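You operate a simulated robot arm through the tools that you are given. There is no shell and no other tool. Be economical: measure what you need, move in short steps, check, and stop when the job is done.

You run a simulated two-armed robot. Do the job below in one go: nothing can be reset, and whatever is moved stays where it is left.

## Task
Wipe up the spill on the work top surface with the pink towel and put it back.

It is judged by the outcome, as a careful person would: the job done as asked, and still so three seconds after it is handed in. It fails if anything else is knocked over, pushed out of place, dropped, spilled or broken. Flat cloth is picked up by pressing the open fingertips on it (5 to 10 N) and closing them slowly along it; thin cloth reads only 2 to 8 mm in the jaws.

## Robot
Two 7-joint arms with two-finger parallel grippers on one trunk, on a base that drives. Base frame: it is fixed to the floor where the robot stands at the start and does not move with it; the origin is under the middle of the robot, x ahead of it, y to its left, z up. Lengths are in mm, angles in degrees, forces in N, time in s.
The left shoulder is at the start at [70, 163, 1195], the right one opposite. Payload 3.43 kg a hand.
The tool frame of a hand sits at the grasp point between the pads (the TCP): z along the fingers, y along the line on which they close. The tips reach 34 mm beyond it. The gripper opens to 128 mm. The fingers are 24 mm wide and 12 mm thick; the gripper's body (48 by 130 mm) begins 96 mm behind the TCP.
Orientation is told as [roll, pitch, yaw] about the base's x, y, z axes, in that order, counted from this pose: with the fingers straight down and closing along the base's y, the tool's x points along the base's -x, its y along +y and its z along -z.

## Interface
- The arms move only by the tool jog_arm. It takes "left_rows", "right_rows" or both (then of equal length, played together; a hand with none holds still); each is a list that holds one entry, the list of rows, each a list of 7 numbers: the closure, from 0 (fully open) to 1 (shut), then the shift along the base's x, y, z in mm, then the turn, a rotation vector about the base's x, y, z in degrees. In form: [[[hand, x, y, z, rx, ry, rz], ...]]. A call has 1 to 20 rows; each row shifts and turns the commanded pose from where the row before left it. Each row takes 0.2 s and may step no farther than 50 mm and 8.6 degrees from the row before; otherwise, or with a gripper value out of range, the whole call is refused. Where a pose cannot be reached the arm comes as near as it can. A force on the tool above 40 N (or 10 N above the force at the start of the call, whichever is more), or a blocked arm, ends the call early, and 0.2 s more pass. Each finger travels about 153 mm/s and halts on what it meets, pressing with about 27 N; the grip force reading is that of the motor and also rises with nothing between the fingers. The clock runs only during rows and for 0.2 s after the last one: add rows that do not move to give the fingers time. It gives the time, the measured TCP pose, the force on the tool (base axes), the opening and the grip force at its end, in the units of the frame above (readings bear some noise).
- Cameras (640 x 400 px; columns grow to the right, rows downward): "scene" is now at [122.1, 27, 1407.4]; the picture's right is [0.36, -0.93, 0.00], its down [-0.69, -0.26, -0.68] and it looks along [0.63, 0.24, -0.74] (base axes); focal length 286 px, centre (320, 200). "left" rides on the left gripper at [76, 11, -160] in its tool frame; the picture's right is [-0.15, 0.99, 0.00], its down [-0.88, -0.13, -0.46] and it looks along [-0.45, -0.07, 0.89] (tool axes); focal length 234 px, centre (320, 200). "right" rides on the right gripper at [76, -11, -160] in its tool frame; the picture's right is [0.15, 0.99, 0.00], its down [-0.88, 0.13, -0.46] and it looks along [-0.45, 0.07, 0.89] (tool axes); focal length 234 px, centre (320, 200). There is no depth. A picture from a camera that has moved, and an enlarged one, comes with that camera's place and axes in the base frame and with its lens.
- grab_frame(camera): a new picture of that camera. It takes no simulated time.
- move_column(by): slides the trunk up (or, below 0, down) by that many mm; the arms and the scene camera ride with it, the base frame stays. It gives what a move gives, with no picture.
- steer(legs): drives the robot by 1 to 6 legs, each [ahead, left, turn to the left] in mm, mm and degrees, along the robot's own axes; the way and the turn of a leg run together, so that a leg with both is an arc; at most 1500 mm and 180 degrees a leg. The arms and the cameras ride along, it lands a little off, and it stops where it bumps. It gives what a move gives.
- aim_head(pan, tilt): turns the head with the scene camera to pan (to the left, within 86 degrees either way) and tilt (down, from -29 to 69), counted from straight ahead of the robot. It gives what a move gives.
- zoom(camera, box): a new picture of the part [left, top, right, bottom] of that camera's present view, enlarged. It takes no simulated time.
- close_job(): hands the job in; it is judged then, once.

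Work in short steps. Places have to be worked out from the pictures, the camera data and where the tool is seen: move nearer, look again, correct. Check each grasp and each placing, and mend what went wrong. You have 120 turns and 108 pictures in all, those below and enlarged ones among them. Open the grippers and draw the arms clear of the work before you hand the job in, unless the task says otherwise; then end with one line.

The tools are called after ">>>" by a JSON object that holds its "fn" and its "kwargs". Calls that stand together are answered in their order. jog_arm: Moves the arms, as the interface text tells. Its arguments: {"type":"object","properties":{"left_rows":{"type":"array"},"right_rows":{"type":"array"}},"required":[]} The other tools are called the same way: move_column (by) slides the trunk up or down; steer (legs) drives the base; aim_head (pan, tilt) turns the head that bears the scene camera; grab_frame (camera) takes a picture; zoom (camera, box) takes an enlarged picture of a part of a camera's view; close_job () hands the job in.

At the start:

```text
t: 0.0
left_eef_pos: [429.3, 490.3, 1092.9]
left_orientation: [0.0, 0.0, 0.1]
left_contact_force: [-0.3, 0.0, -0.3]
left_opening: 128.0
left_grip_force: 0.0
right_eef_pos: [437.2, 57.6, 1098.8]
right_orientation: [-0.1, -0.1, 0.0]
right_contact_force: [-0.1, 0.5, -0.6]
right_opening: 127.9
right_grip_force: 0.1
trunk travel left (down, up): [-675.0, 265.0]
robot x, y, heading: [0.9, 3.5, 0.0]
head pan, tilt: [20.8, 47.5]
```

scene: 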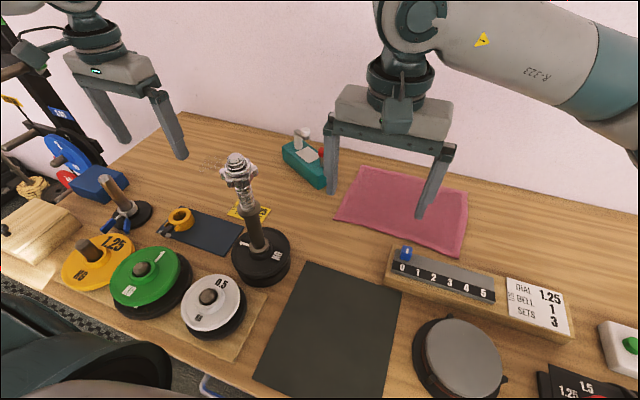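
right: 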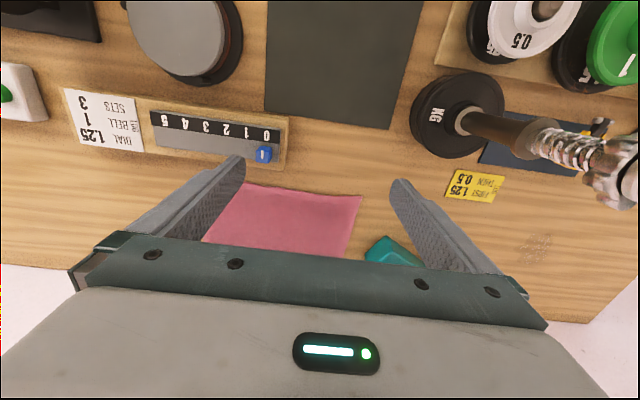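
left: 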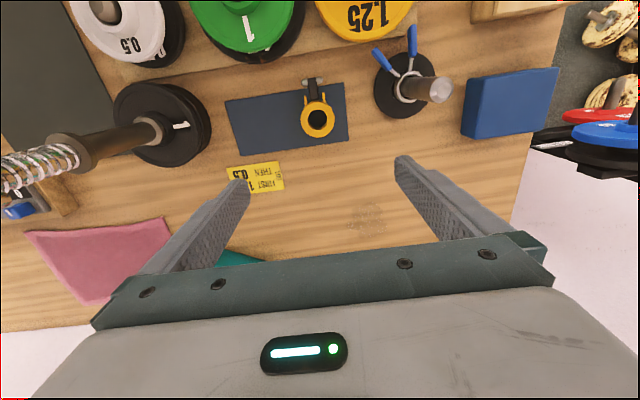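

The towel lies at roughly x 590–820, y -165–165. A faint speckled patch, near (633, 560), could be the spill. I'll zoom in on both before moving.

>>> {"fn": "zoom", "kwargs": {"camera": "left", "box": [200, 130, 520, 330]}}

>>> {"fn": "zoom", "kwargs": {"camera": "scene", "box": [160, 100, 480, 300]}}

```text
2.00 times, centred on (360, 230) of left
camera zoom: at [353.3, 502.3, 1252.8], right [0.15, 0.99, 0.0], down [0.88, -0.13, 0.46], along [0.45, -0.07, -0.89], focal length 468 px, centre (240, 140)
```

zoom: 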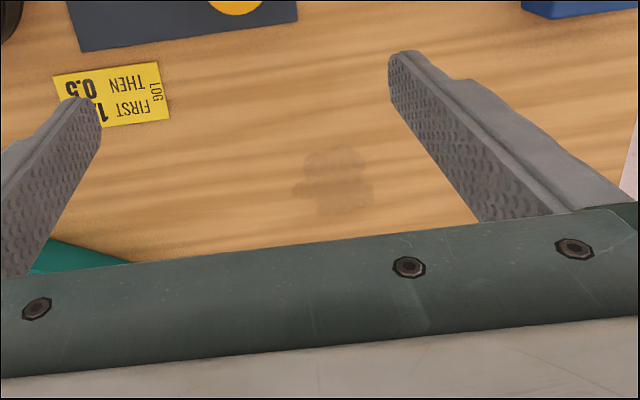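

```text
2.00 times, centred on (320, 200) of scene
camera zoom: at [122.1, 27.0, 1407.4], right [0.36, -0.93, 0.0], down [-0.69, -0.26, -0.68], along [0.63, 0.24, -0.74], focal length 571 px, centre (320, 200)
```

zoom: 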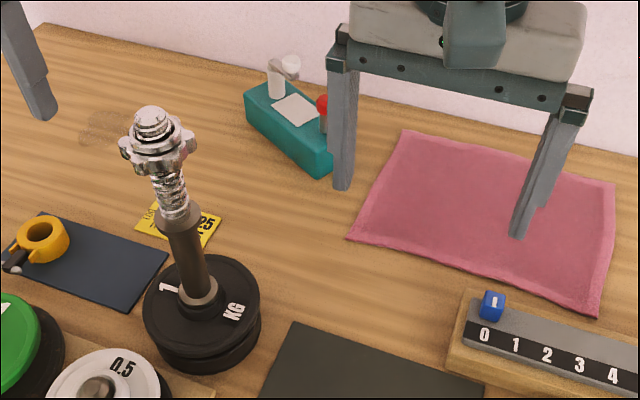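

The spill is a damp stain at about x 603–695, y 521–607. The tall dumbbell at about (401, 275) tops out near z 1110, so I'll raise the trunk for clearance. I'll also move the right hand away to the right and take the left hand forward.

>>> {"fn": "move_column", "kwargs": {"by": 120}}

>>> {"fn": "jog_arm", "kwargs": {"left_rows": [[[0, 45, 0, 0, 0, 0, 0], [0, 45, 0, 0, 0, 0, 0], [0, 45, 0, 0, 0, 0, 0], [0, 45, 0, 0, 0, 0, 0], [0, 45, 0, 0, 0, 0, 0], [0, 45, 0, 0, 0, 0, 0], [0, 0, 0, 0, 0, 0, 0]]], "right_rows": [[[0, 0, -45, 0, 0, 0, 0], [0, 0, -45, 0, 0, 0, 0], [0, 0, -45, 0, 0, 0, 0], [0, 0, -45, 0, 0, 0, 0], [0, 0, -45, 0, 0, 0, 0], [0, 0, -45, 0, 0, 0, 0], [0, 0, -45, 0, 0, 0, 0]]]}}

>>> {"fn": "aim_head", "kwargs": {"pan": 15, "tilt": 42}}

>>> {"fn": "grab_frame", "kwargs": {"camera": "scene"}}

>>> {"fn": "grab_frame", "kwargs": {"camera": "left"}}

```text
t: 1.5
left_eef_pos: [429.8, 490.4, 1212.7]
left_orientation: [0.1, -0.1, 0.1]
left_contact_force: [1.2, 0.0, 0.0]
left_opening: 128.0
left_grip_force: 0.1
right_eef_pos: [437.2, 57.3, 1219.3]
right_orientation: [0.0, 0.0, 0.0]
right_contact_force: [0.3, -0.7, 0.6]
right_opening: 128.2
right_grip_force: 0.0
trunk travel left (down, up): [-795.0, 145.0]
robot x, y, heading: [-1.9, -1.2, -0.0]
head pan, tilt: [20.8, 47.5]
```

```text
t: 3.1
left_eef_pos: [697.3, 488.1, 1215.2]
left_orientation: [0.1, -0.1, 0.0]
left_contact_force: [0.1, -0.5, 1.2]
left_opening: 127.8
left_grip_force: 0.1
right_eef_pos: [434.7, -261.4, 1219.5]
right_orientation: [0.1, 0.0, 0.0]
right_contact_force: [-1.0, 0.1, 0.0]
right_opening: 128.1
right_grip_force: 0.1
trunk travel left (down, up): [-795.0, 145.0]
robot x, y, heading: [-2.5, 1.1, -0.0]
head pan, tilt: [20.8, 47.5]
```

```text
t: 3.8
left_eef_pos: [698.2, 491.1, 1213.9]
left_orientation: [0.0, -0.1, 0.1]
left_contact_force: [0.2, -0.5, 0.5]
left_opening: 128.0
left_grip_force: 0.1
right_eef_pos: [437.4, -259.0, 1217.9]
right_orientation: [0.0, -0.1, 0.0]
right_contact_force: [0.1, 0.1, 0.0]
right_opening: 128.0
right_grip_force: 0.2
trunk travel left (down, up): [-795.0, 145.0]
robot x, y, heading: [-0.1, 2.9, 0.1]
head pan, tilt: [15.0, 42.0]
```

```text
102 pictures are left
camera scene: at [127.8, 19.8, 1535.3], right [0.26, -0.97, 0.0], down [-0.65, -0.17, -0.74], along [0.72, 0.19, -0.67], focal length 286 px, centre (320, 200)
```

scene: 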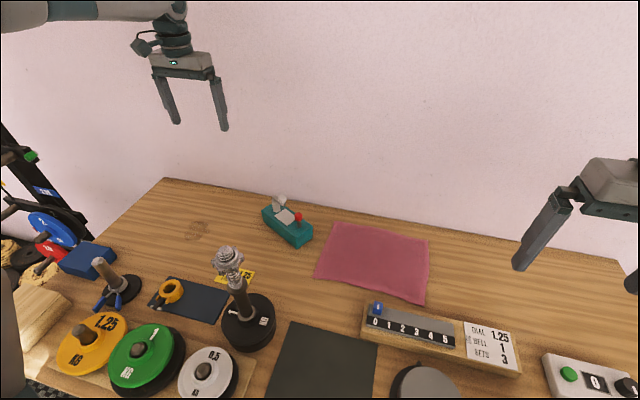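

```text
101 pictures are left
camera left: at [622.3, 501.7, 1374.0], right [0.15, 0.99, 0.0], down [0.88, -0.13, 0.46], along [0.45, -0.07, -0.89], focal length 234 px, centre (320, 200)
```

left: 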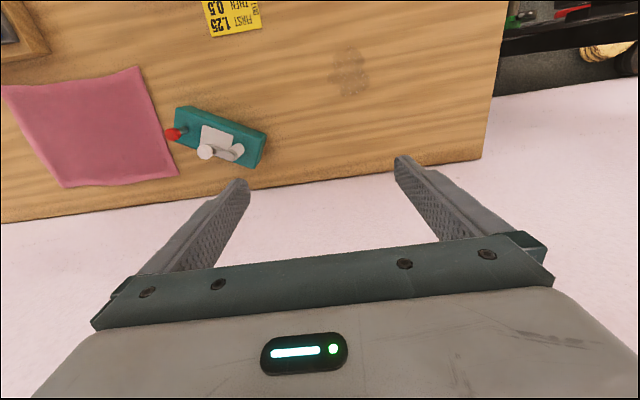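

Intersecting the rays from both cameras puts the work surface nearer z≈850 than 803. On that plane the towel spans x 547–771, y -150–147, and the spill is at about (618, 562). I'll move the left hand at height to above (660, 105), near the towel's left edge.

>>> {"fn": "jog_arm", "kwargs": {"left_rows": [[[0.3, 0, -43, 0, 0, 0, 0], [0.5, 0, -43, 0, 0, 0, 0], [0.5, 0, -43, 0, 0, 0, 0], [0.5, 0, -43, 0, 0, 0, 0], [0.5, 0, -43, 0, 0, 0, 0], [0.5, 0, -43, 0, 0, 0, 0], [0.5, -10, -43, 0, 0, 0, 0], [0.5, -14, -43, 0, 0, 0, 0], [0.5, -14, -42, 0, 0, 0, 0], [0.5, 0, 0, 0, 0, 0, 0], [0.5, 0, 0, -50, 0, 0, 0], [0.5, 0, 0, -50, 0, 0, 0], [0.5, 0, 0, -50, 0, 0, 0], [0.5, 0, 0, 0, 0, 0, 0]]]}}

>>> {"fn": "grab_frame", "kwargs": {"camera": "scene"}}

>>> {"fn": "grab_frame", "kwargs": {"camera": "left"}}

```text
t: 6.8
left_eef_pos: [587.6, 192.9, 1073.8]
left_orientation: [-0.1, -0.1, 0.1]
left_contact_force: [-0.3, 0.2, -0.1]
left_opening: 64.2
left_grip_force: 0.1
left hand out of reach, approached as far as the arm can: row 6, 7, 8, 9, 11, 12, 13
right_eef_pos: [437.4, -259.1, 1218.4]
right_orientation: [0.1, 0.1, 0.0]
right_contact_force: [0.0, -0.8, 0.4]
right_opening: 128.2
right_grip_force: 0.0
trunk travel left (down, up): [-795.0, 145.0]
robot x, y, heading: [-2.5, -2.4, 0.1]
head pan, tilt: [15.0, 42.0]
```

```text
100 pictures are left
camera scene: at [129.0, 19.9, 1535.2], right [0.26, -0.97, 0.0], down [-0.65, -0.17, -0.74], along [0.72, 0.19, -0.67], focal length 286 px, centre (320, 200)
```

scene: 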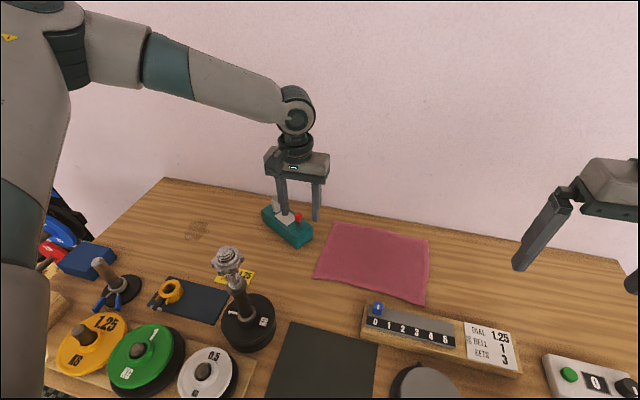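

```text
99 pictures are left
camera left: at [511.7, 204.3, 1233.7], right [0.15, 0.99, 0.0], down [0.88, -0.13, 0.46], along [0.45, -0.07, -0.89], focal length 234 px, centre (320, 200)
```

left: 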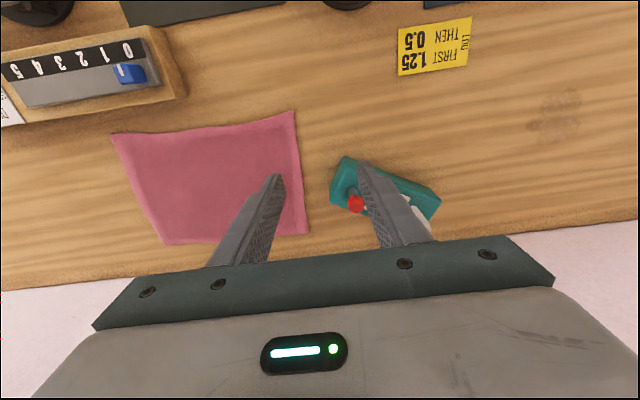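

The left hand can't reach that far inward from here, but the view confirms the towel position. I'll raise the hand and drive the base 230 mm to the right, so the towel's left edge lies in its comfortable range.

>>> {"fn": "jog_arm", "kwargs": {"left_rows": [[[0.5, 0, 0, 50, 0, 0, 0], [0.5, 0, 0, 50, 0, 0, 0], [0.5, 0, 0, 0, 0, 0, 0]]]}}

>>> {"fn": "steer", "kwargs": {"legs": [[0, -230, 0]]}}

>>> {"fn": "grab_frame", "kwargs": {"camera": "scene"}}

```text
t: 7.6
left_eef_pos: [588.4, 193.3, 1173.3]
left_orientation: [0.1, 0.1, 0.0]
left_contact_force: [-0.2, 0.6, -0.9]
left_opening: 64.1
left_grip_force: 0.0
right_eef_pos: [437.5, -259.0, 1218.2]
right_orientation: [-0.1, 0.2, 0.0]
right_contact_force: [-0.5, -0.5, 0.3]
right_opening: 128.3
right_grip_force: 0.1
trunk travel left (down, up): [-795.0, 145.0]
robot x, y, heading: [-2.5, 1.9, -0.3]
head pan, tilt: [15.0, 42.0]
```

```text
t: 9.3
left_eef_pos: [577.6, 7.2, 1175.7]
left_orientation: [0.3, 0.1, 1.6]
left_contact_force: [-0.1, -0.8, -0.3]
left_opening: 64.2
left_grip_force: 0.1
right_eef_pos: [438.7, -448.1, 1216.1]
right_orientation: [0.3, 0.1, 1.5]
right_contact_force: [0.3, -0.6, 0.0]
right_opening: 128.0
right_grip_force: 0.0
trunk travel left (down, up): [-795.0, 145.0]
robot x, y, heading: [-6.6, -194.7, 1.5]
head pan, tilt: [15.0, 42.0]
stopped in leg 1: the robot was blocked; the commanded pose is now the measured one
```

```text
98 pictures are left
camera scene: at [123.3, -179.5, 1535.1], right [0.29, -0.96, 0.0], down [-0.64, -0.19, -0.74], along [0.71, 0.22, -0.67], focal length 286 px, centre (320, 200)
```

scene: 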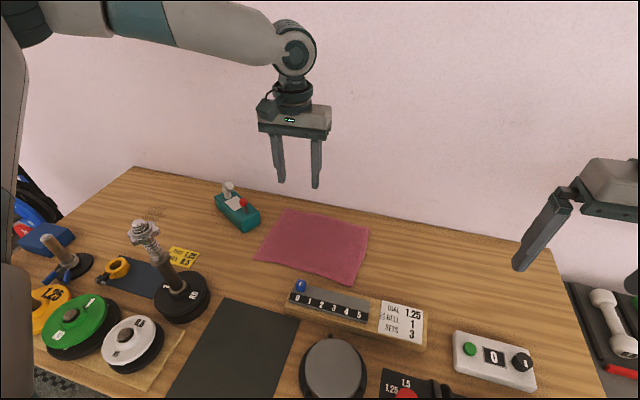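

The base was blocked at y=-195. I'll look to the right to see what it hit and whether anything moved.

>>> {"fn": "aim_head", "kwargs": {"pan": -60, "tilt": 60}}

>>> {"fn": "grab_frame", "kwargs": {"camera": "scene"}}

>>> {"fn": "aim_head", "kwargs": {"pan": 70, "tilt": 60}}

>>> {"fn": "grab_frame", "kwargs": {"camera": "scene"}}

```text
t: 10.8
left_eef_pos: [576.7, 13.6, 1173.7]
left_orientation: [0.0, 0.0, 1.5]
left_contact_force: [0.9, 0.8, 0.0]
left_opening: 64.3
left_grip_force: 0.2
right_eef_pos: [438.0, -442.2, 1216.7]
right_orientation: [0.0, 0.1, 1.7]
right_contact_force: [0.7, 0.7, -0.4]
right_opening: 128.2
right_grip_force: 0.1
trunk travel left (down, up): [-795.0, 145.0]
robot x, y, heading: [-7.3, -198.5, 1.6]
head pan, tilt: [-60.0, 60.0]
```

```text
97 pictures are left
camera scene: at [76.4, -252.5, 1511.4], right [-0.85, -0.53, 0.0], down [-0.45, 0.74, -0.5], along [0.26, -0.43, -0.87], focal length 286 px, centre (320, 200)
```

scene: 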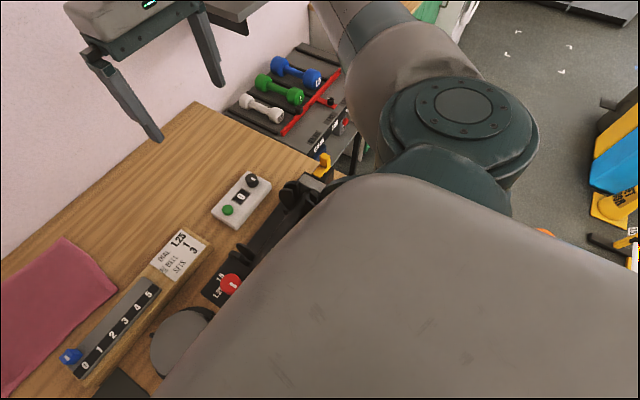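

```text
t: 12.9
left_eef_pos: [575.1, 12.1, 1173.4]
left_orientation: [0.0, 0.0, 1.6]
left_contact_force: [-0.3, -0.1, -0.1]
left_opening: 64.3
left_grip_force: 0.1
right_eef_pos: [437.9, -442.7, 1218.1]
right_orientation: [0.0, 0.1, 1.6]
right_contact_force: [0.0, 0.0, -0.4]
right_opening: 128.1
right_grip_force: 0.0
trunk travel left (down, up): [-795.0, 145.0]
robot x, y, heading: [-7.7, -198.2, 1.8]
head pan, tilt: [70.0, 60.0]
```

```text
96 pictures are left
camera scene: at [62.5, -133.1, 1511.4], right [0.95, -0.32, 0.0], down [-0.27, -0.82, -0.5], along [0.16, 0.47, -0.87], focal length 286 px, centre (320, 200)
```

scene: 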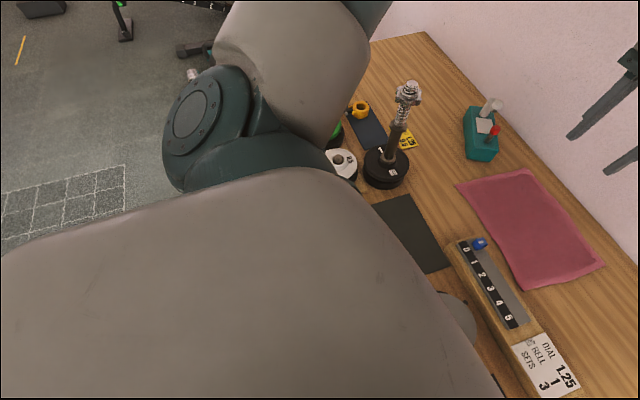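

Nothing looks displaced; the base seems to have touched something low on its right. I'll back off 15 mm to the left, turn the head back to the work, and bring the left hand above (660, 105).

>>> {"fn": "steer", "kwargs": {"legs": [[0, 15, -1.7]]}}

>>> {"fn": "aim_head", "kwargs": {"pan": 25, "tilt": 45}}

>>> {"fn": "jog_arm", "kwargs": {"left_rows": [[[0.5, 42, 39, 0, 0, 0, 0], [0.5, 42, 39, 0, 0, 0, 0], [0.5, 0, 0, 0, 0, 0, 0], [0.5, 0, 0, 0, 0, 0, 0]]]}}

>>> {"fn": "grab_frame", "kwargs": {"camera": "scene"}}

>>> {"fn": "grab_frame", "kwargs": {"camera": "left"}}

```text
t: 13.6
left_eef_pos: [582.5, 5.8, 1175.1]
left_orientation: [0.3, 0.0, -0.1]
left_contact_force: [0.3, 0.1, 0.4]
left_opening: 64.0
left_grip_force: 0.1
right_eef_pos: [430.1, -443.8, 1216.9]
right_orientation: [0.1, 0.0, -0.1]
right_contact_force: [-1.3, -1.2, -0.4]
right_opening: 127.9
right_grip_force: 0.1
trunk travel left (down, up): [-795.0, 145.0]
robot x, y, heading: [-4.5, -181.0, -0.1]
head pan, tilt: [70.0, 60.0]
```

```text
t: 14.8
left_eef_pos: [581.2, 8.0, 1173.4]
left_orientation: [0.0, 0.0, -0.1]
left_contact_force: [-1.3, 0.1, -0.6]
left_opening: 63.9
left_grip_force: 0.1
right_eef_pos: [430.3, -440.7, 1218.8]
right_orientation: [-0.1, 0.2, -0.2]
right_contact_force: [-0.4, 0.3, -0.3]
right_opening: 127.9
right_grip_force: 0.0
trunk travel left (down, up): [-795.0, 145.0]
robot x, y, heading: [-8.0, -183.4, 0.2]
head pan, tilt: [25.0, 45.0]
```

```text
refused: row 1 steps farther than a row can; nothing moved
```

```text
95 pictures are left
camera scene: at [115.0, -149.3, 1530.9], right [0.42, -0.91, 0.0], down [-0.64, -0.3, -0.71], along [0.64, 0.3, -0.71], focal length 286 px, centre (320, 200)
```

scene: 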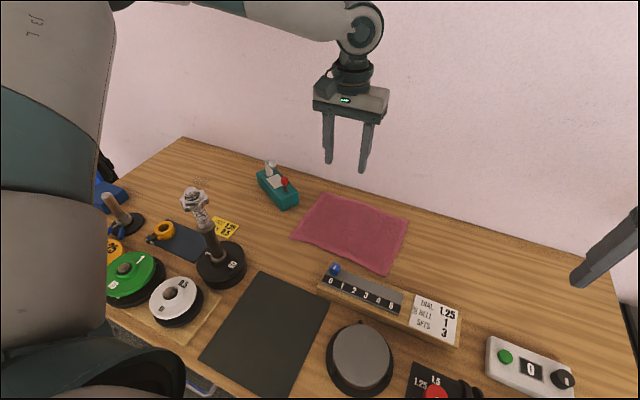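

```text
94 pictures are left
camera left: at [505.6, 20.9, 1334.3], right [0.15, 0.99, 0.0], down [0.88, -0.13, 0.46], along [0.45, -0.07, -0.89], focal length 234 px, centre (320, 200)
```

left: 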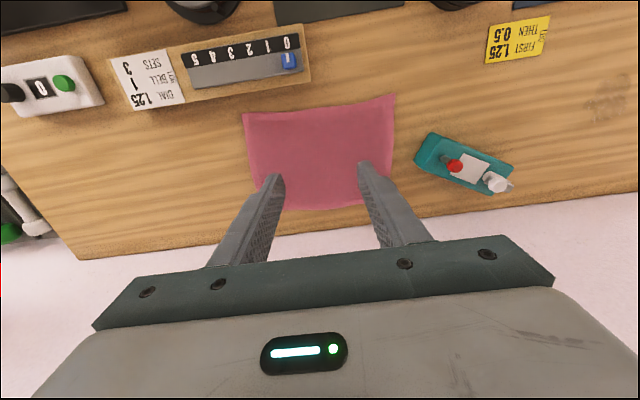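

The towel is in view directly ahead of the hand. I'll move over its left side and descend partway.

>>> {"fn": "jog_arm", "kwargs": {"left_rows": [[[0.5, 22, 33, 0, 0, 0, 0], [0.5, 22, 33, 0, 0, 0, 0], [0.5, 20, 33, 0, 0, 0, 0], [0.5, 0, 0, -50, 0, 0, 0], [0.5, 0, 0, -50, 0, 0, 0], [0.5, 0, 0, -50, 0, 0, 0], [0.5, 0, 0, -40, 0, 0, 0], [0.5, 0, 0, 0, 0, 0, 0]]]}}

>>> {"fn": "grab_frame", "kwargs": {"camera": "scene"}}

>>> {"fn": "grab_frame", "kwargs": {"camera": "left"}}

```text
t: 16.6
left_eef_pos: [631.3, 117.7, 996.6]
left_orientation: [0.0, -0.2, -0.1]
left_contact_force: [0.0, -0.1, 0.3]
left_opening: 64.2
left_grip_force: 0.2
left hand out of reach, approached as far as the arm can: row 7
right_eef_pos: [430.0, -442.2, 1218.1]
right_orientation: [-0.1, 0.1, -0.2]
right_contact_force: [0.5, -0.2, -0.4]
right_opening: 128.1
right_grip_force: 0.1
trunk travel left (down, up): [-795.0, 145.0]
robot x, y, heading: [-7.5, -182.5, -0.3]
head pan, tilt: [25.0, 45.0]
```

```text
93 pictures are left
camera scene: at [114.9, -149.3, 1530.9], right [0.42, -0.91, 0.0], down [-0.64, -0.3, -0.71], along [0.64, 0.3, -0.71], focal length 286 px, centre (320, 200)
```

scene: 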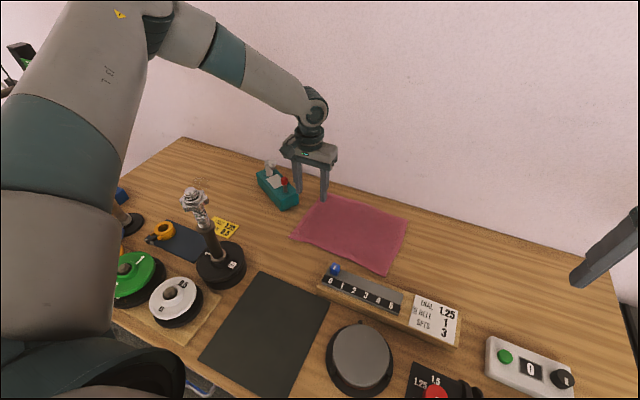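

```text
92 pictures are left
camera left: at [554.9, 129.9, 1157.3], right [0.15, 0.99, 0.0], down [0.88, -0.13, 0.46], along [0.45, -0.07, -0.89], focal length 234 px, centre (320, 200)
```

left: 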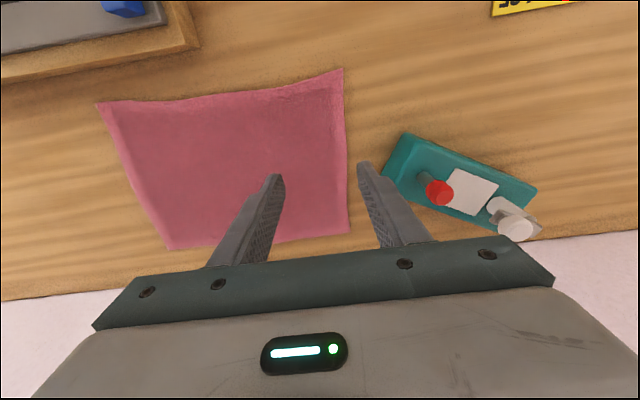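

The arm stopped a little short going down, probably because the trunk is raised. I'll shift 18 mm right and lower the trunk 60 mm, which keeps the forearm clear of the dumbbell.

>>> {"fn": "jog_arm", "kwargs": {"left_rows": [[[0.5, 0, -18, 0, 0, 0, 0], [0.5, 0, 0, 0, 0, 0, 0]]]}}

>>> {"fn": "move_column", "kwargs": {"by": -60}}

>>> {"fn": "grab_frame", "kwargs": {"camera": "left"}}

>>> {"fn": "grab_frame", "kwargs": {"camera": "scene"}}

```text
t: 17.1
left_eef_pos: [625.9, 105.6, 1001.8]
left_orientation: [0.1, -0.1, -0.1]
left_contact_force: [0.0, -0.9, 0.7]
left_opening: 64.0
left_grip_force: 0.1
left hand out of reach, approached as far as the arm can: row 1
right_eef_pos: [429.7, -441.4, 1217.9]
right_orientation: [0.1, 0.1, -0.2]
right_contact_force: [-0.1, 1.2, 0.1]
right_opening: 128.1
right_grip_force: 0.1
trunk travel left (down, up): [-795.0, 145.0]
robot x, y, heading: [-5.9, -182.5, -0.0]
head pan, tilt: [25.0, 45.0]
```

```text
t: 18.1
left_eef_pos: [626.0, 103.5, 943.3]
left_orientation: [0.0, -0.1, -0.1]
left_contact_force: [1.2, 0.8, -1.1]
left_opening: 64.3
left_grip_force: 0.0
right_eef_pos: [429.7, -441.3, 1158.0]
right_orientation: [0.1, 0.1, -0.2]
right_contact_force: [-0.3, -0.6, 0.4]
right_opening: 127.9
right_grip_force: 0.0
trunk travel left (down, up): [-735.0, 205.0]
robot x, y, heading: [-4.1, -180.5, -0.1]
head pan, tilt: [25.0, 45.0]
```

```text
91 pictures are left
camera left: at [549.6, 116.7, 1103.3], right [0.15, 0.99, 0.0], down [0.88, -0.13, 0.46], along [0.45, -0.07, -0.89], focal length 234 px, centre (320, 200)
```

left: 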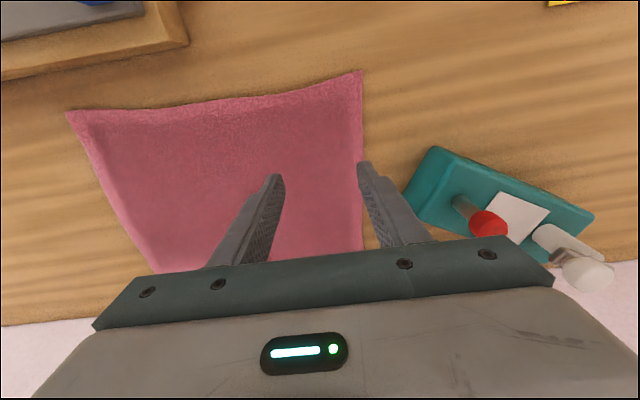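

```text
90 pictures are left
camera scene: at [114.7, -149.0, 1471.0], right [0.42, -0.91, 0.0], down [-0.64, -0.3, -0.71], along [0.64, 0.3, -0.71], focal length 286 px, centre (320, 200)
```

scene: 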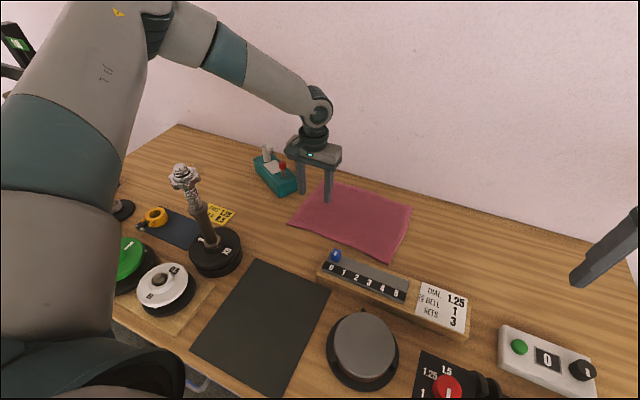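

The hand now sits over the towel's left edge with the outer finger right at the border. I'll try shifting 20 mm further right and lowering slowly.

>>> {"fn": "jog_arm", "kwargs": {"left_rows": [[[0.5, 0, -20, 0, 0, 0, 0], [0.5, 0, 0, -20, 0, 0, 0], [0.5, 0, 0, 0, 0, 0, 0]]]}}

```text
t: 18.9
left_eef_pos: [613.3, 95.9, 935.1]
left_orientation: [-0.1, -0.1, 0.0]
left_contact_force: [-0.5, -0.9, 0.7]
left_opening: 64.2
left_grip_force: 0.0
left hand out of reach, approached as far as the arm can: row 1, 2
right_eef_pos: [430.4, -440.9, 1159.0]
right_orientation: [0.0, 0.1, -0.2]
right_contact_force: [0.4, -0.6, -0.3]
right_opening: 128.2
right_grip_force: 0.0
trunk travel left (down, up): [-735.0, 205.0]
robot x, y, heading: [-6.5, -184.4, -0.2]
head pan, tilt: [25.0, 45.0]
```

It's a joint limit rather than pure distance. Since the forearm comes in from the left, I'll yaw the hand clockwise about 25° to relieve the wrist and try again.

>>> {"fn": "jog_arm", "kwargs": {"left_rows": [[[0.5, 0, 0, 0, 0, 0, -8], [0.5, 0, 0, 0, 0, 0, -8], [0.5, 0, 0, 0, 0, 0, -8], [0.5, 20, -5, 0, 0, 0, 0], [0.5, 20, -5, 0, 0, 0, 0], [0.5, 0, 0, 0, 0, 0, 0]]]}}

>>> {"fn": "grab_frame", "kwargs": {"camera": "left"}}

```text
t: 20.4
left_eef_pos: [632.7, 101.4, 954.1]
left_orientation: [0.0, -0.2, -24.1]
left_contact_force: [-0.8, 0.6, -0.8]
left_opening: 64.0
left_grip_force: 0.1
left hand out of reach, approached as far as the arm can: row 4, 5
right_eef_pos: [430.2, -442.0, 1159.0]
right_orientation: [-0.1, 0.1, -0.2]
right_contact_force: [-0.3, 1.0, -0.3]
right_opening: 127.9
right_grip_force: 0.2
trunk travel left (down, up): [-735.0, 205.0]
robot x, y, heading: [-10.1, -180.5, 0.1]
head pan, tilt: [25.0, 45.0]
```

```text
89 pictures are left
camera left: at [568.1, 143.8, 1113.0], right [0.54, 0.84, 0.0], down [0.75, -0.48, 0.46], along [0.39, -0.25, -0.89], focal length 234 px, centre (320, 200)
```

left: 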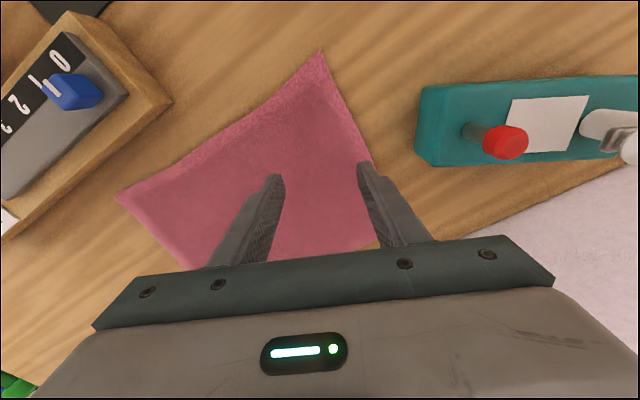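

This isn't a distance limit. The elbow runs out of inward swing, so turning the robot 20° to the right should put the towel edge in the hand's natural zone. I'll lift first, then turn.

>>> {"fn": "jog_arm", "kwargs": {"left_rows": [[[0.5, -10, 0, 50, 0, 0, 0], [0.5, -10, 0, 50, 0, 0, 0], [0.5, 0, 0, 0, 0, 0, 0]]]}}

>>> {"fn": "steer", "kwargs": {"legs": [[0, 30, -20]]}}

>>> {"fn": "aim_head", "kwargs": {"pan": 40, "tilt": 48}}

>>> {"fn": "grab_frame", "kwargs": {"camera": "scene"}}

```text
refused: row 1 steps farther than a row can; nothing moved
```

```text
t: 21.8
left_eef_pos: [696.7, -105.6, 952.6]
left_orientation: [-0.1, -0.2, -44.1]
left_contact_force: [0.0, 0.1, 0.7]
left_opening: 64.1
left_grip_force: 0.0
right_eef_pos: [319.3, -546.2, 1157.7]
right_orientation: [0.0, 0.1, -20.2]
right_contact_force: [0.2, -0.3, 0.2]
right_opening: 128.1
right_grip_force: 0.0
trunk travel left (down, up): [-735.0, 205.0]
robot x, y, heading: [2.5, -154.7, -20.0]
head pan, tilt: [25.0, 45.0]
```

```text
t: 22.6
left_eef_pos: [696.7, -105.2, 951.9]
left_orientation: [0.1, -0.2, -44.3]
left_contact_force: [0.2, 0.3, -0.7]
left_opening: 64.1
left_grip_force: 0.1
right_eef_pos: [319.6, -546.1, 1157.3]
right_orientation: [0.0, 0.1, -20.1]
right_contact_force: [1.1, 0.1, 0.0]
right_opening: 128.2
right_grip_force: 0.0
trunk travel left (down, up): [-735.0, 205.0]
robot x, y, heading: [-0.8, -150.0, -20.2]
head pan, tilt: [40.0, 48.0]
```

```text
88 pictures are left
camera scene: at [117.6, -144.3, 1466.7], right [0.34, -0.94, 0.0], down [-0.7, -0.25, -0.67], along [0.63, 0.23, -0.74], focal length 286 px, centre (320, 200)
```

scene: 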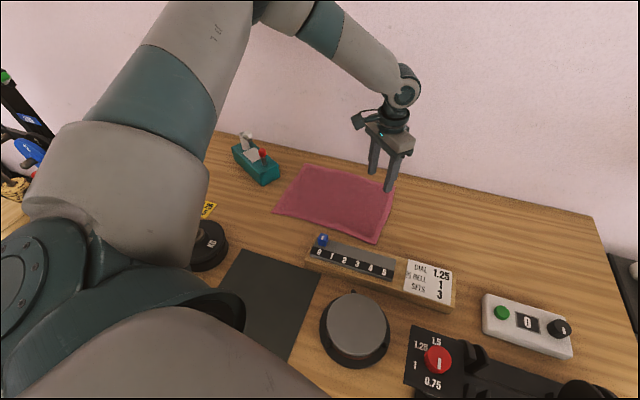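

Turned cleanly. Now I'll move the left hand over the towel's left edge, unwinding yaw as it goes.

>>> {"fn": "jog_arm", "kwargs": {"left_rows": [[[0.5, 0, 0, 30, 0, 0, 0], [0.5, -9, 40, 0, 0, 0, 5], [0.5, -9, 40, 0, 0, 0, 5], [0.5, -9, 40, 0, 0, 0, 5], [0.5, -9, 40, 0, 0, 0, 5], [0.5, -9, 40, 0, 0, 0, 5], [0.5, 0, 0, -30, 0, 0, 0], [0.5, 0, 0, 0, 0, 0, 0]]]}}

>>> {"fn": "grab_frame", "kwargs": {"camera": "left"}}

>>> {"fn": "grab_frame", "kwargs": {"camera": "scene"}}

```text
t: 24.4
left_eef_pos: [651.2, 94.9, 952.5]
left_orientation: [0.0, -0.2, -19.2]
left_contact_force: [0.0, 0.0, 0.0]
left_opening: 63.8
left_grip_force: 0.2
right_eef_pos: [319.4, -546.2, 1158.8]
right_orientation: [0.0, 0.1, -20.2]
right_contact_force: [0.3, 1.0, 0.5]
right_opening: 127.9
right_grip_force: 0.0
trunk travel left (down, up): [-735.0, 205.0]
robot x, y, heading: [-3.6, -152.8, -20.1]
head pan, tilt: [40.0, 48.0]
```

```text
87 pictures are left
camera left: at [581.9, 131.6, 1112.8], right [0.46, 0.89, 0.0], down [0.79, -0.41, 0.46], along [0.41, -0.21, -0.89], focal length 234 px, centre (320, 200)
```

left: 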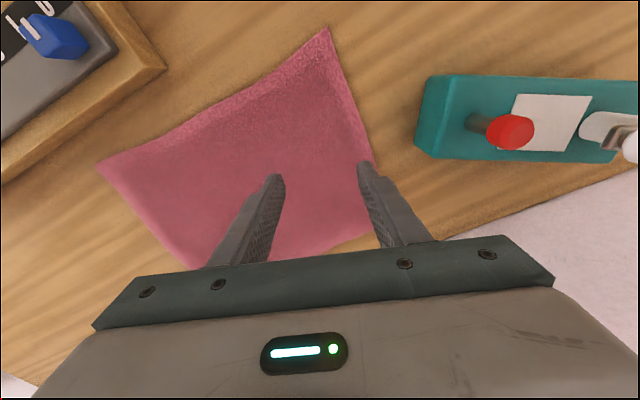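

```text
86 pictures are left
camera scene: at [117.0, -143.8, 1466.7], right [0.34, -0.94, 0.0], down [-0.7, -0.25, -0.67], along [0.63, 0.23, -0.74], focal length 286 px, centre (320, 200)
```

scene: 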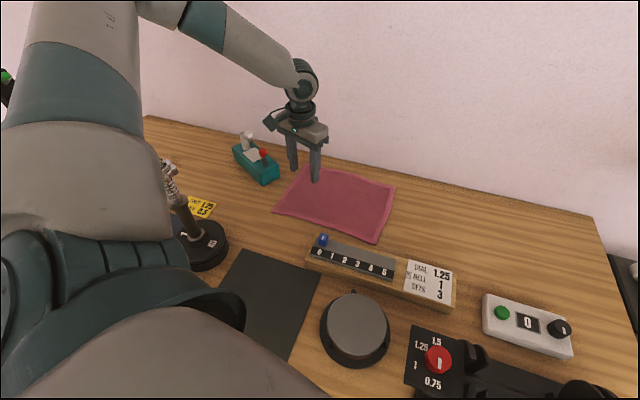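

The hand is now comfortable at (651, 95), with both fingertips inside the towel's left edge. I'll descend to near the estimated surface.

>>> {"fn": "jog_arm", "kwargs": {"left_rows": [[[0.5, 0, 0, -25, 0, 0, 0], [0.5, 0, 0, -20, 0, 0, 0], [0.5, 0, 0, -10, 0, 0, 0], [0.5, 0, 0, -3, 0, 0, 0], [0.5, 0, 0, -3, 0, 0, 0], [0.5, 0, 0, 0, 0, 0, 0]]]}}

>>> {"fn": "grab_frame", "kwargs": {"camera": "left"}}

```text
t: 25.8
left_eef_pos: [652.4, 95.6, 891.6]
left_orientation: [0.1, -0.2, -19.2]
left_contact_force: [0.6, -0.5, -0.2]
left_opening: 63.9
left_grip_force: 0.1
right_eef_pos: [318.9, -545.6, 1158.0]
right_orientation: [0.0, 0.1, -20.1]
right_contact_force: [0.1, 0.3, -0.9]
right_opening: 128.2
right_grip_force: 0.0
trunk travel left (down, up): [-735.0, 205.0]
robot x, y, heading: [-4.0, -153.7, -20.3]
head pan, tilt: [40.0, 48.0]
```

```text
85 pictures are left
camera left: at [583.1, 131.3, 1051.9], right [0.46, 0.89, 0.0], down [0.79, -0.41, 0.46], along [0.41, -0.21, -0.89], focal length 234 px, centre (320, 200)
```

left: 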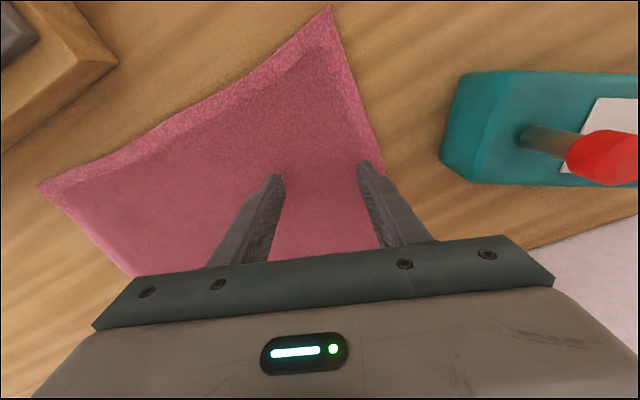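

Not touching yet. I'll continue down in small steps and watch the force.

>>> {"fn": "jog_arm", "kwargs": {"left_rows": [[[0.5, 0, 0, -3, 0, 0, 0], [0.5, 0, 0, -3, 0, 0, 0], [0.5, 0, 0, -3, 0, 0, 0], [0.5, 0, 0, 0, 0, 0, 0]]]}}

>>> {"fn": "jog_arm", "kwargs": {"left_rows": [[[0.5, 0, 0, -3, 0, 0, 0], [0.5, 0, 0, -3, 0, 0, 0], [0.5, 0, 0, 0, 0, 0, 0]]]}}

```text
t: 26.8
left_eef_pos: [650.4, 95.2, 886.6]
left_orientation: [0.1, -0.5, -19.1]
left_contact_force: [1.9, 7.8, 32.3]
left_opening: 63.9
left_grip_force: 0.1
right_eef_pos: [316.2, -546.3, 1160.5]
right_orientation: [0.1, -0.1, -20.2]
right_contact_force: [0.2, -0.9, -1.0]
right_opening: 128.0
right_grip_force: 0.0
trunk travel left (down, up): [-735.0, 205.0]
robot x, y, heading: [3.1, -153.3, -20.1]
head pan, tilt: [40.0, 48.0]
```

```text
t: 27.1
left_eef_pos: [651.9, 93.8, 886.3]
left_orientation: [0.1, -0.6, -19.1]
left_contact_force: [-6.0, 3.6, 25.8]
left_opening: 63.8
left_grip_force: 0.0
right_eef_pos: [317.3, -546.1, 1158.3]
right_orientation: [0.1, 0.0, -20.0]
right_contact_force: [-0.1, -0.2, 0.5]
right_opening: 127.9
right_grip_force: 0.1
trunk travel left (down, up): [-735.0, 205.0]
robot x, y, heading: [-4.2, -153.5, -20.2]
head pan, tilt: [40.0, 48.0]
stopped in row 1 (left hand): the force on the tool passed its limit (the readings are from after the stop); the commanded pose is now the measured one
```

Contact at TCP z≈887, so the surface is near 852. I'll ease up to a light press, then close slowly.

>>> {"fn": "jog_arm", "kwargs": {"left_rows": [[[0.5, 0, 0, 1, 0, 0, 0], [0.5, 0, 0, 0, 0, 0, 0]]]}}

```text
t: 27.7
left_eef_pos: [652.3, 94.3, 887.4]
left_orientation: [0.1, -0.6, -19.2]
left_contact_force: [-3.5, 1.1, 22.1]
left_opening: 64.0
left_grip_force: 0.1
right_eef_pos: [318.0, -546.5, 1157.8]
right_orientation: [0.0, 0.0, -20.3]
right_contact_force: [0.0, -0.3, -0.1]
right_opening: 128.2
right_grip_force: 0.0
trunk travel left (down, up): [-735.0, 205.0]
robot x, y, heading: [2.9, -147.2, -20.0]
head pan, tilt: [40.0, 48.0]
```

Force is still 22 N, so I'll ease up another 2 mm.

>>> {"fn": "jog_arm", "kwargs": {"left_rows": [[[0.5, 0, 0, 2, 0, 0, 0], [0.5, 0, 0, 0, 0, 0, 0]]]}}

```text
t: 28.3
left_eef_pos: [652.1, 95.2, 886.7]
left_orientation: [0.1, -0.3, -19.2]
left_contact_force: [-1.8, -2.2, 9.5]
left_opening: 63.8
left_grip_force: 0.0
right_eef_pos: [319.0, -545.8, 1157.7]
right_orientation: [0.1, 0.0, -20.2]
right_contact_force: [0.0, 0.2, -0.1]
right_opening: 127.9
right_grip_force: 0.0
trunk travel left (down, up): [-735.0, 205.0]
robot x, y, heading: [1.9, -150.9, -20.2]
head pan, tilt: [40.0, 48.0]
```

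About 9.5 N now, which is good. I'll close slowly.

>>> {"fn": "jog_arm", "kwargs": {"left_rows": [[[0.54, 0, 0, 0, 0, 0, 0], [0.58, 0, 0, 0, 0, 0, 0], [0.62, 0, 0, 0, 0, 0, 0], [0.66, 0, 0, 0, 0, 0, 0], [0.7, 0, 0, 0, 0, 0, 0], [0.74, 0, 0, 0, 0, 0, 0], [0.78, 0, 0, 0, 0, 0, 0], [0.82, 0, 0, 0, 0, 0, 0], [0.86, 0, 0, 0, 0, 0, 0], [0.9, 0, 0, 0, 0, 0, 0], [0.94, 0, 0, 0, 0, 0, 0], [0.97, 0, 0, 0, 0, 0, 0], [1, 0, 0, 0, 0, 0, 0], [1, 0, 0, 0, 0, 0, 0], [1, 0, 0, 0, 0, 0, 0]]]}}

>>> {"fn": "grab_frame", "kwargs": {"camera": "left"}}

```text
t: 31.5
left_eef_pos: [652.6, 93.7, 887.2]
left_orientation: [0.0, -0.6, -19.1]
left_contact_force: [-0.2, 0.1, 8.3]
left_opening: 5.2
left_grip_force: 27.6
right_eef_pos: [319.1, -546.2, 1158.1]
right_orientation: [0.1, 0.1, -20.2]
right_contact_force: [-1.1, 0.5, 0.0]
right_opening: 128.1
right_grip_force: 0.0
trunk travel left (down, up): [-735.0, 205.0]
robot x, y, heading: [-3.8, -153.3, -20.1]
head pan, tilt: [40.0, 48.0]
```

```text
84 pictures are left
camera left: at [583.5, 131.0, 1047.0], right [0.46, 0.89, 0.0], down [0.79, -0.41, 0.46], along [0.41, -0.21, -0.89], focal length 234 px, centre (320, 200)
```

left: 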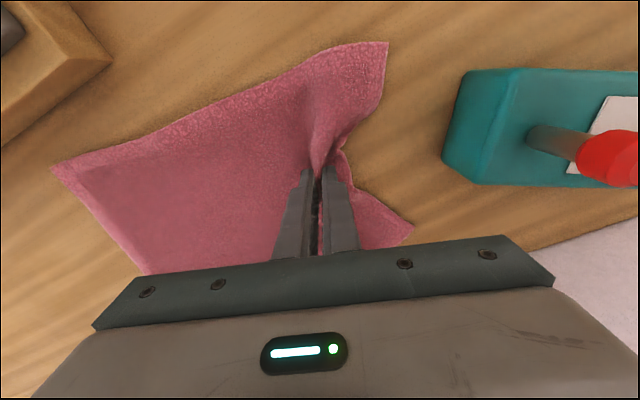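

The towel is gripped (5.2 mm). I'll lift it with the arm, then raise the column.

>>> {"fn": "jog_arm", "kwargs": {"left_rows": [[[1, 0, 0, 20, 0, 0, 0], [1, 0, -5, 30, 0, 0, 0], [1, 0, -5, 40, 0, 0, 0], [1, 0, -5, 40, 0, 0, 0], [1, 0, -5, 40, 0, 0, 0], [1, 0, 0, 40, 0, 0, 0], [1, 0, 0, 0, 0, 0, 0]]]}}

>>> {"fn": "move_column", "kwargs": {"by": 150}}

>>> {"fn": "grab_frame", "kwargs": {"camera": "scene"}}

```text
t: 33.1
left_eef_pos: [654.4, 75.0, 1097.2]
left_orientation: [0.1, -0.4, -19.0]
left_contact_force: [0.1, -0.4, 0.0]
left_opening: 5.1
left_grip_force: 26.8
right_eef_pos: [320.2, -546.5, 1158.4]
right_orientation: [-0.1, 0.1, -20.2]
right_contact_force: [0.5, 0.7, 0.0]
right_opening: 128.0
right_grip_force: 0.2
trunk travel left (down, up): [-735.0, 205.0]
robot x, y, heading: [0.5, -150.0, -20.1]
head pan, tilt: [40.0, 48.0]
```

```text
t: 34.9
left_eef_pos: [655.2, 75.8, 1247.8]
left_orientation: [0.0, -0.4, -19.2]
left_contact_force: [1.0, -0.1, 0.0]
left_opening: 4.9
left_grip_force: 27.1
right_eef_pos: [320.7, -544.9, 1306.9]
right_orientation: [0.0, 0.1, -20.1]
right_contact_force: [0.0, 0.1, -0.3]
right_opening: 127.8
right_grip_force: 0.1
trunk travel left (down, up): [-885.0, 55.0]
robot x, y, heading: [1.0, -152.9, -20.1]
head pan, tilt: [40.0, 48.0]
```

```text
83 pictures are left
camera scene: at [117.8, -143.8, 1616.6], right [0.34, -0.94, 0.0], down [-0.7, -0.25, -0.67], along [0.63, 0.23, -0.74], focal length 286 px, centre (320, 200)
```

scene: 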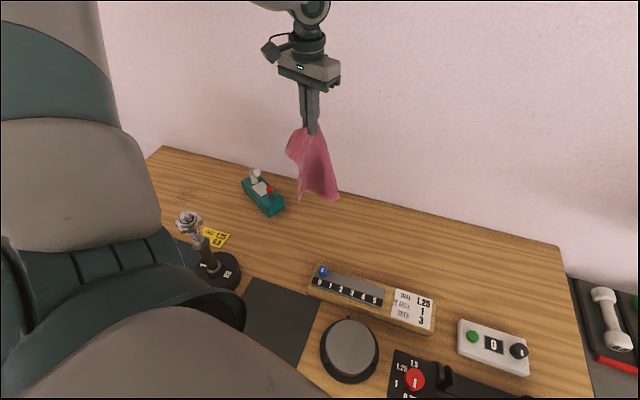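

The towel hangs clear at z≈950 and up. I'll turn back left and drive left to bring the hand toward the spill area.

>>> {"fn": "steer", "kwargs": {"legs": [[0, 0, 20], [0, 160, 0]]}}

>>> {"fn": "grab_frame", "kwargs": {"camera": "scene"}}

```text
t: 37.4
left_eef_pos: [536.0, 442.6, 1247.9]
left_orientation: [0.2, -0.4, 1.0]
left_contact_force: [-0.4, -0.1, -0.8]
left_opening: 5.1
left_grip_force: 27.2
right_eef_pos: [434.9, -254.6, 1307.8]
right_orientation: [0.2, 0.1, -0.1]
right_contact_force: [-0.6, -0.1, -0.2]
right_opening: 127.8
right_grip_force: 0.1
trunk travel left (down, up): [-885.0, 55.0]
robot x, y, heading: [-1.4, 8.0, 0.2]
head pan, tilt: [40.0, 48.0]
```

```text
82 pictures are left
camera scene: at [107.0, 52.9, 1616.8], right [0.64, -0.77, 0.0], down [-0.57, -0.48, -0.67], along [0.51, 0.43, -0.74], focal length 286 px, centre (320, 200)
```

scene: 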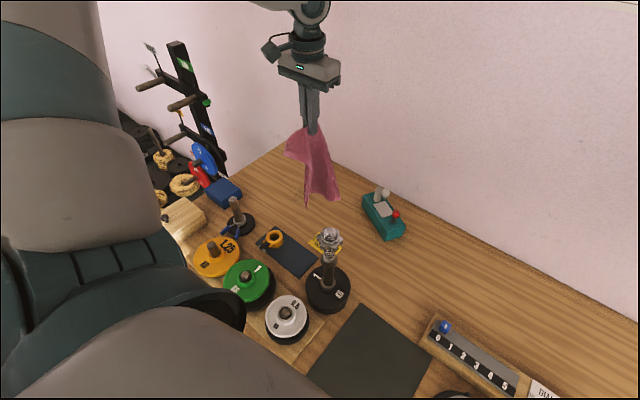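

The towel is clear. I'll drive another 100 mm left for comfortable reach over the spill, then move the hand forward.

>>> {"fn": "steer", "kwargs": {"legs": [[0, 100, 0]]}}

>>> {"fn": "jog_arm", "kwargs": {"left_rows": [[[1, 30, 15, 0, 0, 0, 0], [1, 30, 15, 0, 0, 0, 0], [1, 30, 15, 0, 0, 0, 0], [1, 0, 15, 0, 0, 0, 0], [1, 0, 0, 0, 0, 0, 0]]]}}

>>> {"fn": "grab_frame", "kwargs": {"camera": "scene"}}

>>> {"fn": "grab_frame", "kwargs": {"camera": "left"}}

```text
t: 38.5
left_eef_pos: [536.8, 538.6, 1248.9]
left_orientation: [0.3, -0.4, 0.8]
left_contact_force: [0.0, -0.7, 0.2]
left_opening: 4.8
left_grip_force: 27.5
right_eef_pos: [435.4, -158.1, 1307.1]
right_orientation: [0.2, 0.0, -0.2]
right_contact_force: [-0.1, -0.3, -0.2]
right_opening: 127.9
right_grip_force: 0.1
trunk travel left (down, up): [-885.0, 55.0]
robot x, y, heading: [-2.0, 106.6, -0.2]
head pan, tilt: [40.0, 48.0]
```

```text
t: 39.7
left_eef_pos: [626.0, 602.9, 1246.8]
left_orientation: [0.1, -0.5, 0.8]
left_contact_force: [-0.2, -0.3, 0.4]
left_opening: 5.3
left_grip_force: 27.2
right_eef_pos: [434.0, -155.7, 1307.8]
right_orientation: [0.1, 0.1, -0.2]
right_contact_force: [-0.3, -0.5, 0.8]
right_opening: 127.9
right_grip_force: 0.1
trunk travel left (down, up): [-885.0, 55.0]
robot x, y, heading: [-4.7, 106.5, -0.3]
head pan, tilt: [40.0, 48.0]
```

```text
81 pictures are left
camera scene: at [106.6, 153.7, 1616.8], right [0.64, -0.77, 0.0], down [-0.57, -0.48, -0.67], along [0.51, 0.43, -0.74], focal length 286 px, centre (320, 200)
```

scene: 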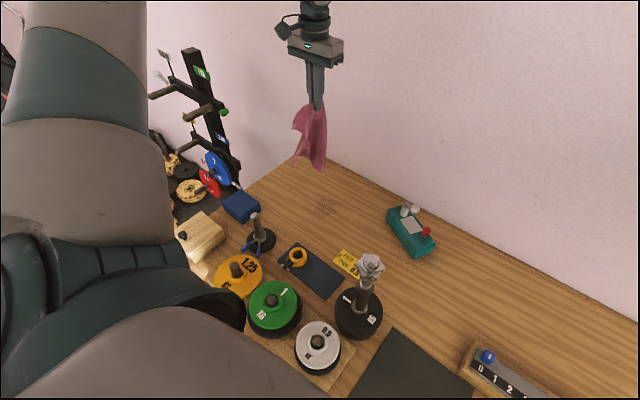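

```text
80 pictures are left
camera left: at [548.9, 613.4, 1407.3], right [0.13, 0.99, 0.0], down [0.88, -0.12, 0.46], along [0.46, -0.06, -0.89], focal length 234 px, centre (320, 200)
```

left: 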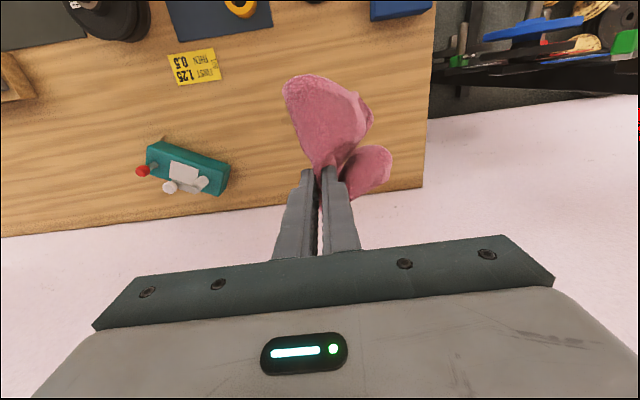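

The stain computes to about (624, 557). I'll lower the column so the towel's bottom reaches the surface just beyond the stain, then view.

>>> {"fn": "move_column", "kwargs": {"by": -150}}

>>> {"fn": "grab_frame", "kwargs": {"camera": "scene"}}

>>> {"fn": "grab_frame", "kwargs": {"camera": "left"}}

```text
t: 41.5
left_eef_pos: [625.6, 602.8, 1098.0]
left_orientation: [-0.1, -0.4, 0.9]
left_contact_force: [0.0, -0.8, -0.1]
left_opening: 4.9
left_grip_force: 27.0
right_eef_pos: [435.2, -154.4, 1157.9]
right_orientation: [0.0, 0.1, -0.2]
right_contact_force: [0.8, 0.2, -0.1]
right_opening: 128.2
right_grip_force: 0.0
trunk travel left (down, up): [-735.0, 205.0]
robot x, y, heading: [-3.3, 105.1, 0.0]
head pan, tilt: [40.0, 48.0]
```

```text
79 pictures are left
camera scene: at [106.9, 155.3, 1466.8], right [0.64, -0.77, 0.0], down [-0.57, -0.48, -0.67], along [0.51, 0.43, -0.74], focal length 286 px, centre (320, 200)
```

scene: 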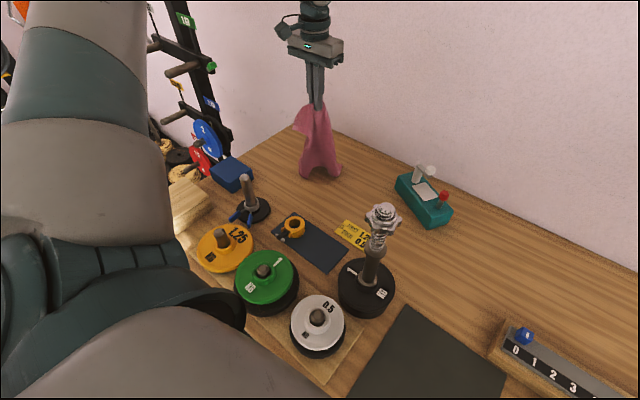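

```text
78 pictures are left
camera left: at [548.8, 614.7, 1256.8], right [0.13, 0.99, 0.0], down [0.88, -0.12, 0.46], along [0.46, -0.06, -0.89], focal length 234 px, centre (320, 200)
```

left: 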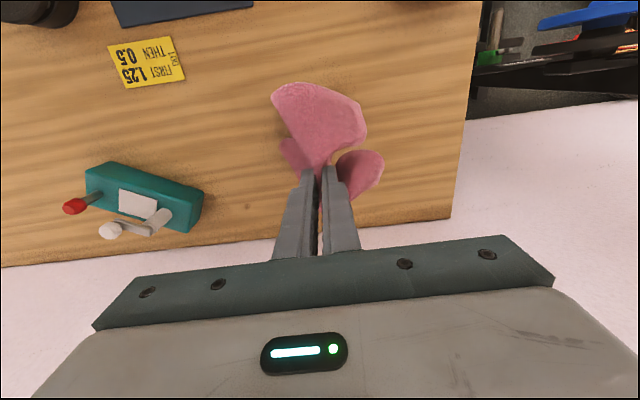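

The towel's bottom is at the surface around the stain. I'll lower the hand while drifting -y so the cloth piles over the stain.

>>> {"fn": "jog_arm", "kwargs": {"left_rows": [[[1, 0, -10, -35, 0, 0, 0], [1, 0, -10, -35, 0, 0, 0], [1, 0, -10, -35, 0, 0, 0], [1, 0, -10, -35, 0, 0, 0], [1, 0, -10, -30, 0, 0, 0], [1, 0, -10, -15, 0, 0, 0], [1, 0, 0, 0, 0, 0, 0]]]}}

>>> {"fn": "grab_frame", "kwargs": {"camera": "left"}}

>>> {"fn": "grab_frame", "kwargs": {"camera": "scene"}}

```text
t: 43.1
left_eef_pos: [627.1, 543.9, 912.8]
left_orientation: [0.0, -0.5, 0.8]
left_contact_force: [0.0, -0.9, 0.2]
left_opening: 5.3
left_grip_force: 26.7
right_eef_pos: [435.3, -153.8, 1158.9]
right_orientation: [0.0, 0.1, -0.1]
right_contact_force: [-0.4, 0.1, 0.0]
right_opening: 128.0
right_grip_force: 0.2
trunk travel left (down, up): [-735.0, 205.0]
robot x, y, heading: [-1.1, 107.3, -0.3]
head pan, tilt: [40.0, 48.0]
```

```text
77 pictures are left
camera left: at [549.0, 554.4, 1071.7], right [0.13, 0.99, 0.0], down [0.88, -0.12, 0.46], along [0.46, -0.06, -0.89], focal length 234 px, centre (320, 200)
```

left: 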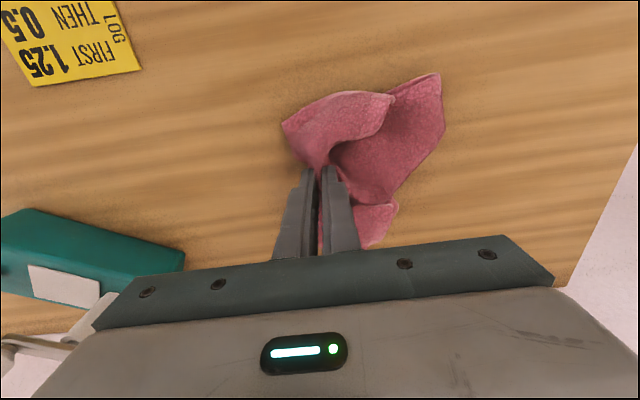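

```text
76 pictures are left
camera scene: at [106.7, 155.6, 1466.7], right [0.64, -0.77, 0.0], down [-0.57, -0.48, -0.67], along [0.51, 0.43, -0.74], focal length 286 px, centre (320, 200)
```

scene: 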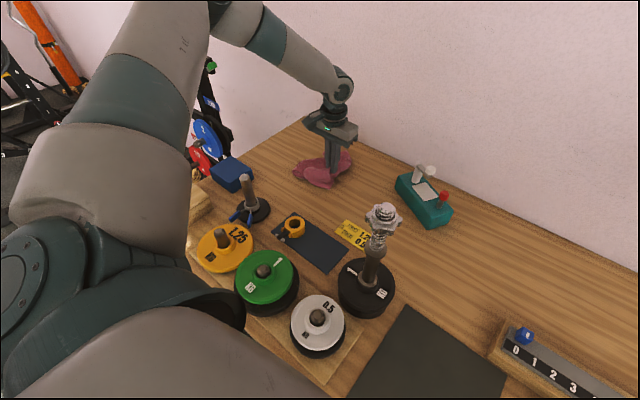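

The cloth is piled over the stain with the hand at its -y side. I'll press down until there's light contact.

>>> {"fn": "jog_arm", "kwargs": {"left_rows": [[[1, 0, 0, -10, 0, 0, 0], [1, 0, 0, -5, 0, 0, 0], [1, 0, 0, -4, 0, 0, 0], [1, 0, 0, -3, 0, 0, 0], [1, 0, 0, -2, 0, 0, 0], [1, 0, 0, 0, 0, 0, 0]]]}}

```text
t: 44.2
left_eef_pos: [628.2, 543.5, 896.8]
left_orientation: [0.3, -1.1, 0.6]
left_contact_force: [-10.1, -1.0, 28.6]
left_opening: 4.9
left_grip_force: 27.3
right_eef_pos: [433.2, -154.7, 1159.3]
right_orientation: [0.0, 0.0, -0.1]
right_contact_force: [-0.2, -0.2, -0.1]
right_opening: 127.8
right_grip_force: 0.0
trunk travel left (down, up): [-735.0, 205.0]
robot x, y, heading: [-0.2, 107.0, 0.1]
head pan, tilt: [40.0, 48.0]
stopped in row 5 (left hand): the force on the tool passed its limit (the readings are from after the stop); the commanded pose is now the measured one
```

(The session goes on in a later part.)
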